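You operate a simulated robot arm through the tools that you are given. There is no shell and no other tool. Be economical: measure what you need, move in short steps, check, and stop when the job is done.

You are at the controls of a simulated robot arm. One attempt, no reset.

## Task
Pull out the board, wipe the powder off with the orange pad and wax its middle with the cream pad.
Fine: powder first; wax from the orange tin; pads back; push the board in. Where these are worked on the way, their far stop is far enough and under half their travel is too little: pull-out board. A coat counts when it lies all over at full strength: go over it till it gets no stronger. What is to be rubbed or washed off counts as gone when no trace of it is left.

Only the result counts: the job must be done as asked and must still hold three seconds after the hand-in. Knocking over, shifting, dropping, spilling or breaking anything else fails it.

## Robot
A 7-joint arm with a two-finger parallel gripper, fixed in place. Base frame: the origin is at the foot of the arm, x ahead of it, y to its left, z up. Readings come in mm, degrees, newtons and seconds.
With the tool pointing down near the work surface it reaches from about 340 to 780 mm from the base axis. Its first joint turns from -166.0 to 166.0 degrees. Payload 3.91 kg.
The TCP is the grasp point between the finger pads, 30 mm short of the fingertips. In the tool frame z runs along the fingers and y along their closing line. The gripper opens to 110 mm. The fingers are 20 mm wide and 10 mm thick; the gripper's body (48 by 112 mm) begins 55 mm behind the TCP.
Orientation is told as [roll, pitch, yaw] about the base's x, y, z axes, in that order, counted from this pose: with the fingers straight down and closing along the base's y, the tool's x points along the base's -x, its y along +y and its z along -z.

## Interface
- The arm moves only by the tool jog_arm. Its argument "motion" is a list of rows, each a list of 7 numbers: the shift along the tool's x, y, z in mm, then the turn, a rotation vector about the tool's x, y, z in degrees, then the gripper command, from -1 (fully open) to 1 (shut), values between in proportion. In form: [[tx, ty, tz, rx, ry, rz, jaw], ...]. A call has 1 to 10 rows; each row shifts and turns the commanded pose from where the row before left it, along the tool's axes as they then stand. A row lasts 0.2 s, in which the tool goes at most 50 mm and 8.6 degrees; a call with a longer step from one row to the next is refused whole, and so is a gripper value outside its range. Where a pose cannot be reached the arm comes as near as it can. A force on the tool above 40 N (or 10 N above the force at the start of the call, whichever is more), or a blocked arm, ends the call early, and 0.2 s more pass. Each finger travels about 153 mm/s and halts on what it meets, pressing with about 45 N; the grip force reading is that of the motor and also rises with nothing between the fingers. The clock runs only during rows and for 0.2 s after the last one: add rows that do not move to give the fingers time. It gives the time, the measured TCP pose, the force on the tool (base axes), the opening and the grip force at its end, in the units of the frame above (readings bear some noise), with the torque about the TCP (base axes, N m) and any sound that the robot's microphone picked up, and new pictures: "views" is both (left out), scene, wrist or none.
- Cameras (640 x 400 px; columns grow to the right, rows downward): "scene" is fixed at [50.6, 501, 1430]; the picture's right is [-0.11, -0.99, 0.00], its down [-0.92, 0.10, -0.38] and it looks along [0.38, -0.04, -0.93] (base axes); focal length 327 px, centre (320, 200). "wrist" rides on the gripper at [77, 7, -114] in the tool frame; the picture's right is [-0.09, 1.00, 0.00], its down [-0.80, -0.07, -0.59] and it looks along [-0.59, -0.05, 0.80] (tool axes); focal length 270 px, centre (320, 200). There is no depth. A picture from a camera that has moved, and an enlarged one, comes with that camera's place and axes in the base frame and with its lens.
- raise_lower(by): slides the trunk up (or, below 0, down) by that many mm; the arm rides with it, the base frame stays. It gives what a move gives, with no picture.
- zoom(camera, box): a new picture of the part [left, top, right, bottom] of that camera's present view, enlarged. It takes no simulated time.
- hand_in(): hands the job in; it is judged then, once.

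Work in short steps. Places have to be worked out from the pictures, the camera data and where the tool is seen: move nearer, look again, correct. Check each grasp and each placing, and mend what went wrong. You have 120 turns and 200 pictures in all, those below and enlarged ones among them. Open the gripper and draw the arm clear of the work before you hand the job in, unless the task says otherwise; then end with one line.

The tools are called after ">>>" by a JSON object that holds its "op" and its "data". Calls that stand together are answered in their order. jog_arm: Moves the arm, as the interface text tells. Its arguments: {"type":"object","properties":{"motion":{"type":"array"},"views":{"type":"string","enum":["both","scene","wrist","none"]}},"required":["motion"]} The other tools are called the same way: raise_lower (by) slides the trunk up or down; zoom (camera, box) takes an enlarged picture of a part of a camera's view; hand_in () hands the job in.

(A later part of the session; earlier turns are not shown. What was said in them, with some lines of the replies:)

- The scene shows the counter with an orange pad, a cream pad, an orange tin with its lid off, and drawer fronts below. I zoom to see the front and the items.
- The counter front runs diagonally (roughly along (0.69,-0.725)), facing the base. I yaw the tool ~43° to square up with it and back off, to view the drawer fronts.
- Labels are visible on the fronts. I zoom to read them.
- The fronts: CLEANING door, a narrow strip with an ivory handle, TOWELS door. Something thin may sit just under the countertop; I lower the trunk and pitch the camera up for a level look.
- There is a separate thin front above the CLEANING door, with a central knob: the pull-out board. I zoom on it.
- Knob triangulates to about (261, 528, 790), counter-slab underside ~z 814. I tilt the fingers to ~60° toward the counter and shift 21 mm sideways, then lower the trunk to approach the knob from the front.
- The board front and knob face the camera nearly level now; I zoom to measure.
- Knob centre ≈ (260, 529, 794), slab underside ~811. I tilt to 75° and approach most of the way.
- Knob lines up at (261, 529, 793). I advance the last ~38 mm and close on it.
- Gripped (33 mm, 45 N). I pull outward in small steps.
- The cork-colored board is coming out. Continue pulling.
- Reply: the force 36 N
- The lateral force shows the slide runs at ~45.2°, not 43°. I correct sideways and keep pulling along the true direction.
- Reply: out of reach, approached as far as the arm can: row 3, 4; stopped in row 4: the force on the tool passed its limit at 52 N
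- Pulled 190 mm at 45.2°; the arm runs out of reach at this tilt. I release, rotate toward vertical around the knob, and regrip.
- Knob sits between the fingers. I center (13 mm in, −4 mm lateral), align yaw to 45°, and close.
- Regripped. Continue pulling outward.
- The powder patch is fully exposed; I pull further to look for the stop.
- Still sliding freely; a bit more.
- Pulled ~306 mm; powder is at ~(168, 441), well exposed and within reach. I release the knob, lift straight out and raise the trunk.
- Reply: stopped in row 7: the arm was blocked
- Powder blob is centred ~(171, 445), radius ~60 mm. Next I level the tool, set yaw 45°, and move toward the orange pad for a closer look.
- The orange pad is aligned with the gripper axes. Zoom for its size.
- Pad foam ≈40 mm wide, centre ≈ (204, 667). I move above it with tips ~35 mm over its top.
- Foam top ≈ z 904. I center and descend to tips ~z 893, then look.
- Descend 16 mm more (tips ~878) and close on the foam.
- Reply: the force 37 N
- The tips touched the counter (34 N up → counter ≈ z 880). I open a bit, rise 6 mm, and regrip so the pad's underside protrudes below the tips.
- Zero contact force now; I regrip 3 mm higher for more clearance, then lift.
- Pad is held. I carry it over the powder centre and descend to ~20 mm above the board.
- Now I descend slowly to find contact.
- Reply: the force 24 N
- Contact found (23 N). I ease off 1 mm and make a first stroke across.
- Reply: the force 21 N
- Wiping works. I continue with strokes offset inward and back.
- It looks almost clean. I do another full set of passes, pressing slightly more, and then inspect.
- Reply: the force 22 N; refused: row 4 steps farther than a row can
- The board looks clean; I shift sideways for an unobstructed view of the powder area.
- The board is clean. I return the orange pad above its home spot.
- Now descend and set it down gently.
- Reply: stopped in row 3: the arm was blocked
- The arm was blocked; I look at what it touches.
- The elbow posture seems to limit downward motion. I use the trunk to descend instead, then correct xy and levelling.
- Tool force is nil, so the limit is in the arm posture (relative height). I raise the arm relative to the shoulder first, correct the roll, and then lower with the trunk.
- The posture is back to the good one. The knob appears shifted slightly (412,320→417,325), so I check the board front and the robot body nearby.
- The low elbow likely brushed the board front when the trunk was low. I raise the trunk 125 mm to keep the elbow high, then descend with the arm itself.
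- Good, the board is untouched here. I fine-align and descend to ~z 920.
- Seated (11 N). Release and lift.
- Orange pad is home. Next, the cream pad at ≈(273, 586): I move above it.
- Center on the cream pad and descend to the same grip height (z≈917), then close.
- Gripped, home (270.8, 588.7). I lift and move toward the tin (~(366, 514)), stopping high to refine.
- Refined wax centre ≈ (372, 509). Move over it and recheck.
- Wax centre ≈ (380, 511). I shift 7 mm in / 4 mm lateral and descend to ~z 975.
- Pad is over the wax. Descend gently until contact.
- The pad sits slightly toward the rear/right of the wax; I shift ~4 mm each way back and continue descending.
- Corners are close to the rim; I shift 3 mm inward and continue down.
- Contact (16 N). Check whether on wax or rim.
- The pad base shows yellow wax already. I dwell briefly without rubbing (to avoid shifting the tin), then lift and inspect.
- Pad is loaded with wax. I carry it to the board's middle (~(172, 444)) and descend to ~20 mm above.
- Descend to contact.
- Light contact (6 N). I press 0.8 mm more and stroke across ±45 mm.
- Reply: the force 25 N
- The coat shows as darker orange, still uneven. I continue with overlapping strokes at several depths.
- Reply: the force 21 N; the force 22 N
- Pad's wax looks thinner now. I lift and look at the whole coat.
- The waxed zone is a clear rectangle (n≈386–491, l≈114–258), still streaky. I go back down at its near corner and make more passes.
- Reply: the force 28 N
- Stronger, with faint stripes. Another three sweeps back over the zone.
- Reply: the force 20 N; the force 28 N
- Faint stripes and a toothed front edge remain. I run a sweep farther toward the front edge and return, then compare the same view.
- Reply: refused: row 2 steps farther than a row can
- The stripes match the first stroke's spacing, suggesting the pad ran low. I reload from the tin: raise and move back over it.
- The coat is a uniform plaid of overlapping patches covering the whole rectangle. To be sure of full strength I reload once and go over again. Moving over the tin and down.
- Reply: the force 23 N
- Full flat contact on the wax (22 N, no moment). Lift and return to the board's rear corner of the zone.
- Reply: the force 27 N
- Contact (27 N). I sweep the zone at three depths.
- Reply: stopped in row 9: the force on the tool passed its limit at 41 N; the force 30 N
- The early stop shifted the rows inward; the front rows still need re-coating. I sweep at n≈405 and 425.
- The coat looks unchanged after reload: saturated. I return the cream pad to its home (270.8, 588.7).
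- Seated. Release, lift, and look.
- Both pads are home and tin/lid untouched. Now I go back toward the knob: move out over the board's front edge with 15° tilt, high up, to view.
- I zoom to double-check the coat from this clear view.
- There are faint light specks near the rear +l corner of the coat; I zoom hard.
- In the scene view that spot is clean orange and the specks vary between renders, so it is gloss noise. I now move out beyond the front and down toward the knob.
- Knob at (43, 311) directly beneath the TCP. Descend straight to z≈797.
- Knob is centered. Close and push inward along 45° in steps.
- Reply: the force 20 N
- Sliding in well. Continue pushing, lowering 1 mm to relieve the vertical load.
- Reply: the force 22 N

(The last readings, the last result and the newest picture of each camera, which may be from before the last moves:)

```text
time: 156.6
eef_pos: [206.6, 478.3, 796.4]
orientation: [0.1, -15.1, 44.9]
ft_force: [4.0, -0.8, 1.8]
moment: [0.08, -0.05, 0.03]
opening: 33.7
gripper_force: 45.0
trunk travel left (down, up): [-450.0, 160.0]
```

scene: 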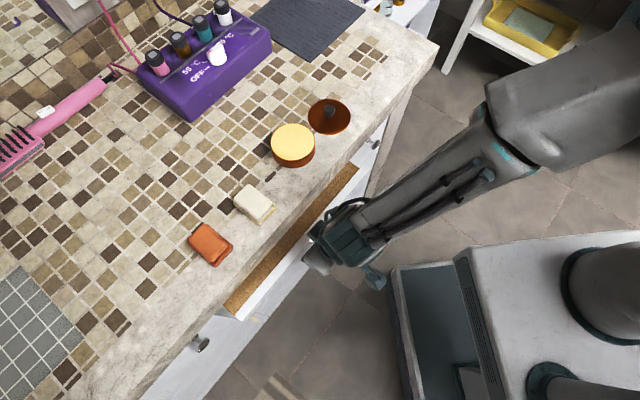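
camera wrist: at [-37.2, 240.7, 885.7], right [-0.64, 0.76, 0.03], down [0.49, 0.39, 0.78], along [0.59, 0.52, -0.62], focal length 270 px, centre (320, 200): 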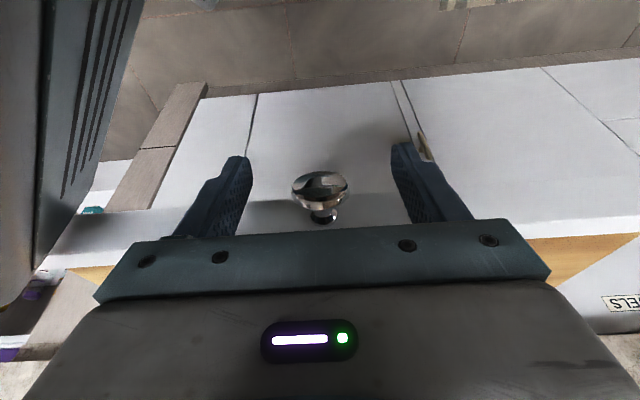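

Push 30 mm more, then release and back off 70 mm outward.

>>> {"op": "jog_arm", "data": {"motion": [[-14.5, 0, 3.9, 0, 0, 0, 0.6], [-14.5, 0, 3.9, 0, 0, 0, 0.6], [0, 0, 0, 0, 0, 0, 0], [0, 0, 0, 0, 0, 0, -0.4], [0, 0, 0, 0, 0, 0, -0.4], [24, 0, -6.5, 0, 0, 0, -0.4], [24, 0, -6.5, 0, 0, 0, -0.4], [24, 0, -6.5, 0, 0, 0, -0.4], [0, 0, 0, 0, 0, 0, 0]], "views": "none"}}

>>> {"op": "jog_arm", "data": {"motion": [[0, 0, 0, 0, -8, 0, 0.5], [0, 0, 0, 0, -8, 0, 1], [0, 0, 0, 0, -8, 0, 1], [0, 0, 0, 0, -8, 0, 1], [0, 0, 0, 0, -8, 0, 1], [0, 0, 0, 0, 0, 0, 1]], "views": "both"}}

```text
time: 158.6
eef_pos: [176.0, 446.0, 796.3]
orientation: [0.2, -15.1, 45.0]
ft_force: [-0.2, 1.0, -0.2]
moment: [0.02, -0.04, -0.03]
opening: 54.9
gripper_force: 0.0
trunk travel left (down, up): [-450.0, 160.0]
```

```text
time: 159.4
eef_pos: [301.6, 395.2, 805.0]
orientation: [2.6, -39.5, 25.9]
ft_force: [0.5, -0.8, -0.4]
moment: [-0.02, 0.0, 0.02]
opening: 0.0
gripper_force: 37.7
trunk travel left (down, up): [-450.0, 160.0]
stopped in row 4: the arm was blocked; the commanded pose is now the measured one
camera wrist: at [182.2, 338.1, 842.8], right [-0.4, 0.91, 0.09], down [0.26, 0.02, 0.97], along [0.88, 0.41, -0.25], focal length 270 px, centre (320, 200)
```

scene: 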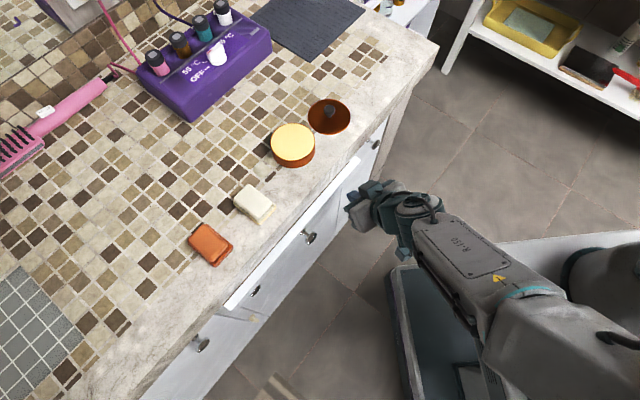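
wrist: 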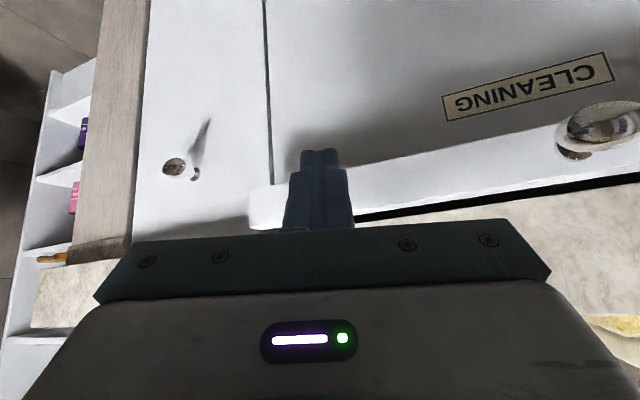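

The arm's posture flipped and swung sideways, apparently without contact. I retract gently along the tool axis and reassess.

>>> {"op": "jog_arm", "data": {"motion": [[0, 0, -15, 0, 0, 0, 1], [0, 0, -20, 0, 0, 0, 1], [0, 0, 0, 0, 0, 0, 1]], "views": "both"}}

>>> {"op": "zoom", "data": {"camera": "scene", "box": [210, 110, 410, 330]}}

```text
time: 160.2
eef_pos: [294.9, 375.4, 829.1]
orientation: [1.3, -39.4, 25.0]
ft_force: [0.6, 0.6, 0.0]
moment: [0.01, 0.0, 0.01]
opening: 0.1
gripper_force: 37.6
trunk travel left (down, up): [-450.0, 160.0]
camera wrist: at [173.3, 322.5, 866.6], right [-0.37, 0.92, 0.07], down [0.25, 0.02, 0.97], along [0.89, 0.38, -0.24], focal length 270 px, centre (320, 200)
```

scene: 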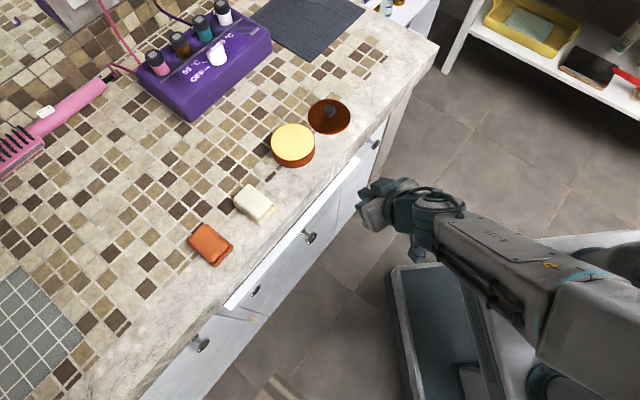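
wrist: 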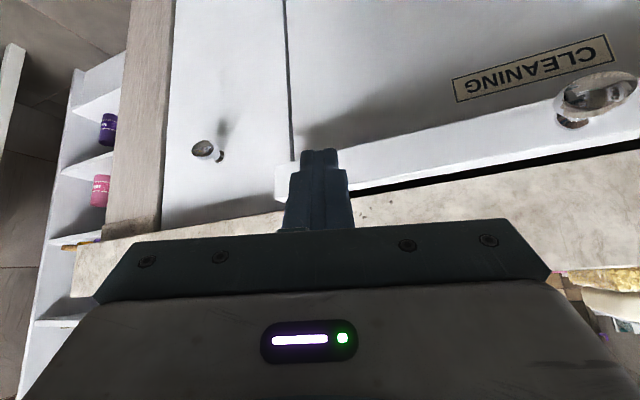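

```text
1.82 times, centred on (310, 220) of scene
camera zoom: at [50.6, 501.0, 1430.0], right [-0.11, -0.99, 0.0], down [-0.92, 0.1, -0.38], along [0.38, -0.04, -0.93], focal length 594 px, centre (338, 164)
```

zoom: 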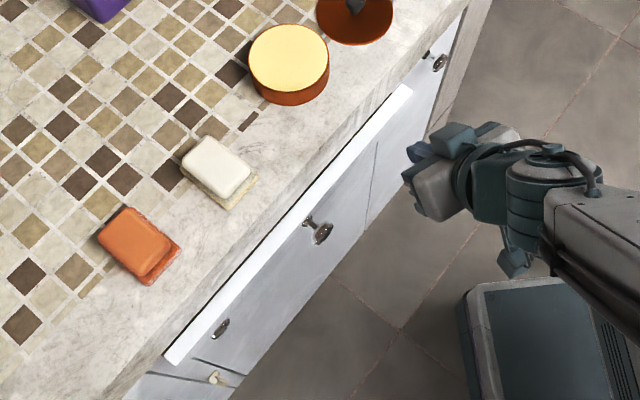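

No damage: board protrudes ~35 mm, knob at (232, 502). I restore yaw to 45° in place, then shift sideways to the knob.

>>> {"op": "jog_arm", "data": {"motion": [[0, 0, 0, -4.2, 0, -5.2, 1], [0, 0, 0, -4.2, 0, -5.2, 1], [0, 0, 0, -4.2, 0, -5.2, 1], [0, 0, 0, 0, 0, 0, 1]], "views": "none"}}

>>> {"op": "jog_arm", "data": {"motion": [[0, 25, 0, 0, 0, 0, 1], [0, 25, 0, 0, 0, 0, 1], [0, 25, 0, 0, 0, 0, 1], [0, 0, 0, 0, 0, 0, 1]], "views": "scene"}}

```text
time: 161.2
eef_pos: [282.0, 385.4, 830.2]
orientation: [2.1, -40.1, 46.6]
ft_force: [-0.2, -0.4, 0.2]
moment: [-0.01, 0.0, 0.02]
opening: 0.0
gripper_force: 37.8
trunk travel left (down, up): [-450.0, 160.0]
```

```text
time: 162.2
eef_pos: [224.1, 436.4, 833.5]
orientation: [2.1, -40.0, 46.3]
ft_force: [-0.3, -0.8, -0.2]
moment: [0.01, 0.01, -0.02]
opening: 0.1
gripper_force: 38.0
trunk travel left (down, up): [-450.0, 160.0]
```

scene: 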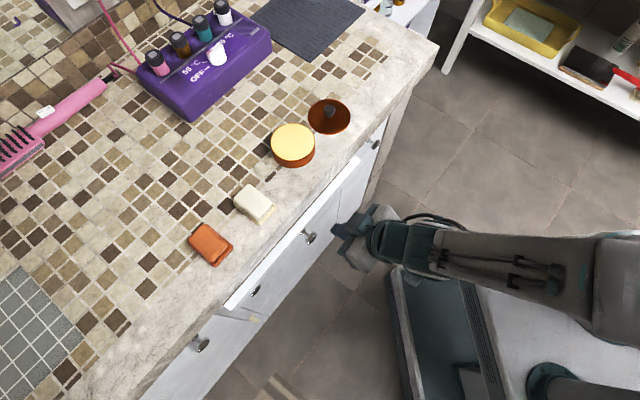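

Shift the remaining 40 mm to the knob line and lower so the fingertip corner meets the knob.

>>> {"op": "jog_arm", "data": {"motion": [[0, 20, 0, 1, 0, 0, 1], [0, 20, 0, 1, 0, 0, 1], [8.5, 0, 10.3, 0, 0, 0, 1], [8.5, 0, 10.3, 0, 0, 0, 1], [0, 0, 0, 0, 0, 0, 1]], "views": "both"}}

```text
time: 163.4
eef_pos: [195.7, 462.8, 807.7]
orientation: [0.1, -40.2, 46.4]
ft_force: [-0.5, 0.0, 0.5]
moment: [0.01, -0.01, 0.01]
opening: 0.0
gripper_force: 37.7
trunk travel left (down, up): [-450.0, 160.0]
camera wrist: at [100.3, 370.8, 843.7], right [-0.68, 0.74, 0.06], down [0.21, 0.12, 0.97], along [0.71, 0.67, -0.23], focal length 270 px, centre (320, 200)
```

scene: 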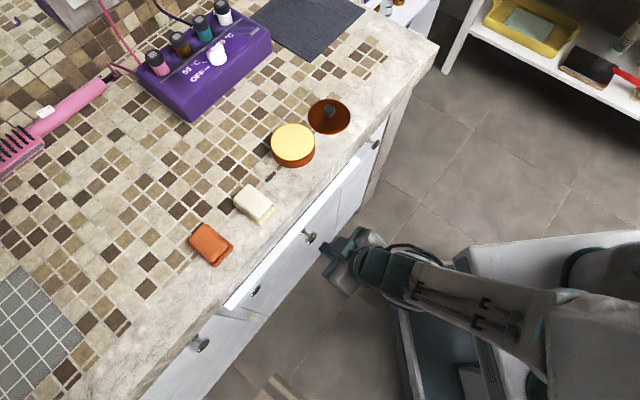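
wrist: 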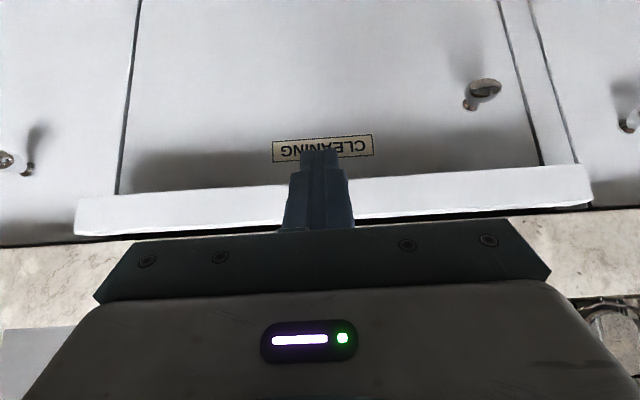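

Aligned with the knob. Push inward.

>>> {"op": "jog_arm", "data": {"motion": [[-11.5, 0, 9.6, 0, 0, 0, 1], [-11.5, 0, 9.6, 0, 0, 0, 1], [-7.7, 0, 6.4, 0, 0, 0, 1], [0, 0, 0, 0, 0, 0, 1]], "views": "both"}}

```text
time: 164.4
eef_pos: [224.1, 491.8, 807.2]
orientation: [0.1, -40.2, 46.4]
ft_force: [0.2, 1.0, 0.6]
moment: [0.01, 0.03, 0.0]
opening: 0.0
gripper_force: 37.6
trunk travel left (down, up): [-450.0, 160.0]
camera wrist: at [128.0, 399.8, 844.3], right [-0.68, 0.74, 0.06], down [0.21, 0.12, 0.97], along [0.71, 0.67, -0.23], focal length 270 px, centre (320, 200)
```

scene: 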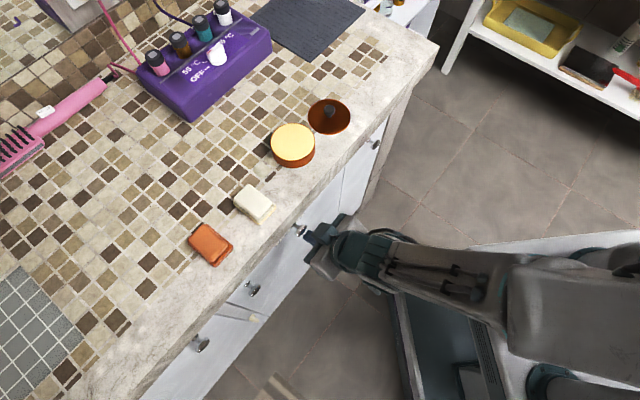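
wrist: 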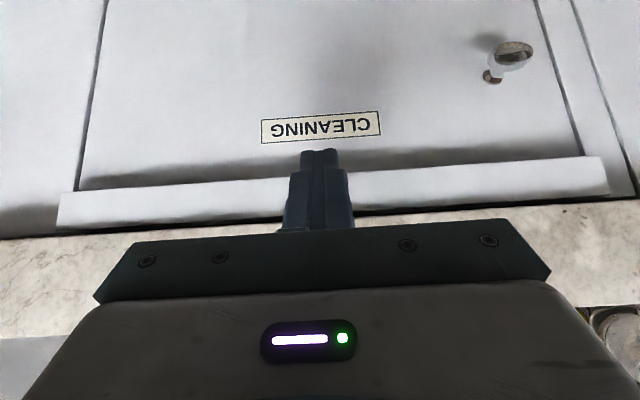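

The board is now under the counter edge. Continue in small steps until resistance.

>>> {"op": "jog_arm", "data": {"motion": [[-4.6, 0, 3.9, 0, 0, 0, 1], [-4.6, 0, 3.9, 0, 0, 0, 1], [0, 0, 0, 0, 0, 0, 1]], "views": "wrist"}}

```text
time: 165.2
eef_pos: [232.3, 502.0, 808.0]
orientation: [0.2, -40.0, 46.3]
ft_force: [-0.2, -0.5, 0.0]
moment: [0.05, -0.01, -0.01]
opening: 0.0
gripper_force: 37.7
trunk travel left (down, up): [-450.0, 160.0]
camera wrist: at [136.3, 408.5, 844.3], right [-0.68, 0.74, 0.06], down [0.21, 0.12, 0.97], along [0.71, 0.67, -0.23], focal length 270 px, centre (320, 200)
```

wrist: 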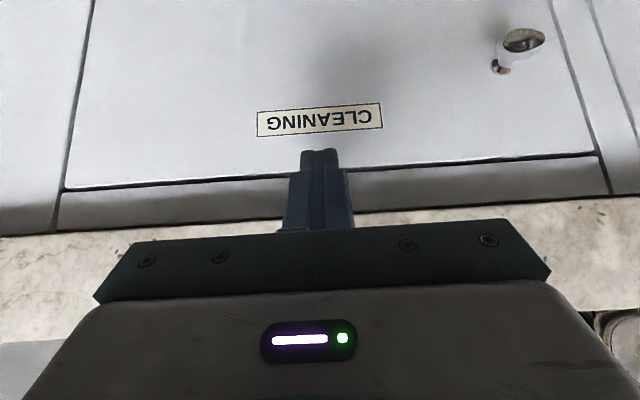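

Nearly flush. Push a few more mm until it stops.

>>> {"op": "jog_arm", "data": {"motion": [[-3, 0, 2.5, 0, 0, 0, 1], [-3, 0, 2.5, 0, 0, 0, 1], [0, 0, 0, 0, 0, 0, 1]], "views": "none"}}

```text
time: 166.2
eef_pos: [233.0, 502.6, 806.3]
orientation: [0.0, -39.4, 46.6]
ft_force: [-16.3, -11.7, 6.9]
moment: [0.07, 0.2, 0.04]
opening: 0.0
gripper_force: 37.3
trunk travel left (down, up): [-450.0, 160.0]
stopped in row 3: the force on the tool passed its limit at 41 N (the readings are from after the stop); the commanded pose is now the measured one
```

It hit the stop (41 N). Back away and verify closure.

>>> {"op": "jog_arm", "data": {"motion": [[19, 0, -16, 0, 0, 0, 1], [19, 0, -16, 0, 0, 0, 1], [19, 0, -16, 0, 0, 0, 0.5], [19, 0, -16, 0, 0, 0, 0], [0, 0, 0, 0, 0, 0, -0.5], [0, 0, 0, 0, 0, 0, -0.5]], "views": "both"}}

>>> {"op": "zoom", "data": {"camera": "wrist", "box": [100, 60, 540, 240]}}

>>> {"op": "zoom", "data": {"camera": "scene", "box": [180, 90, 400, 330]}}

```text
time: 167.6
eef_pos: [168.2, 432.1, 806.2]
orientation: [0.1, -39.6, 46.5]
ft_force: [-0.3, -0.6, 0.3]
moment: [-0.04, -0.02, 0.04]
opening: 82.7
gripper_force: 0.2
trunk travel left (down, up): [-450.0, 160.0]
camera wrist: at [72.7, 340.7, 844.6], right [-0.68, 0.74, 0.06], down [0.22, 0.12, 0.97], along [0.71, 0.67, -0.24], focal length 270 px, centre (320, 200)
```

scene: 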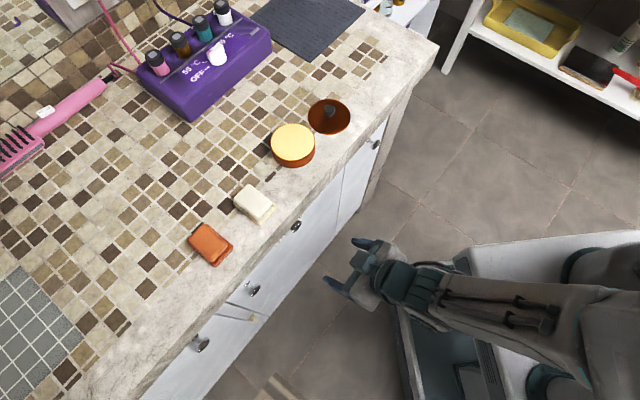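
wrist: 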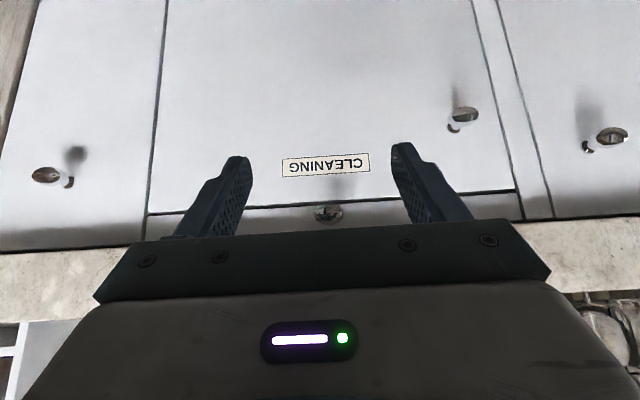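

```text
1.45 times, centred on (320, 150) of wrist
camera zoom: at [72.7, 340.7, 844.6], right [-0.68, 0.74, 0.06], down [0.22, 0.12, 0.97], along [0.71, 0.67, -0.24], focal length 393 px, centre (320, 273)
```

zoom: 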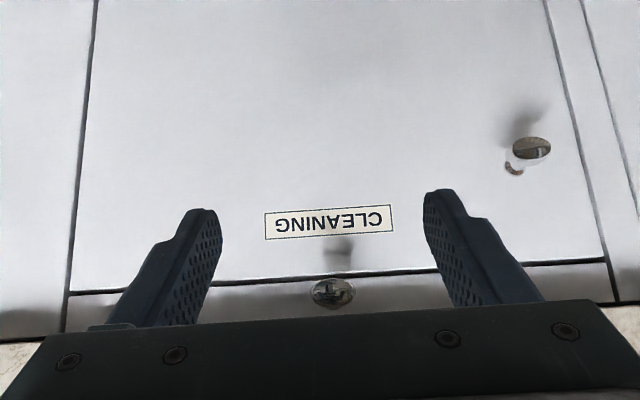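

```text
1.67 times, centred on (290, 210) of scene
camera zoom: at [50.6, 501.0, 1430.0], right [-0.11, -0.99, 0.0], down [-0.92, 0.1, -0.38], along [0.38, -0.04, -0.93], focal length 544 px, centre (370, 183)
```

zoom: 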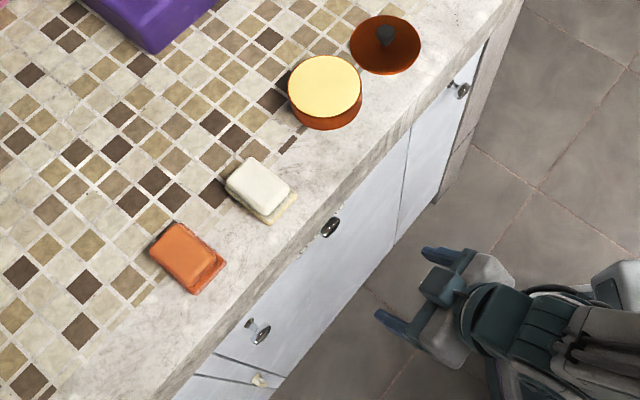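

The board is flush as at the start, both pads are in place, and the tin and lid are unmoved. The gripper is open and clear, so I hand in.

>>> {"op": "hand_in", "data": {}}

```text
The job is handed in.
```

I wiped the powder off the board, waxed its middle from the orange tin until the coat got no stronger, put both pads back and pushed the board in to its stop.
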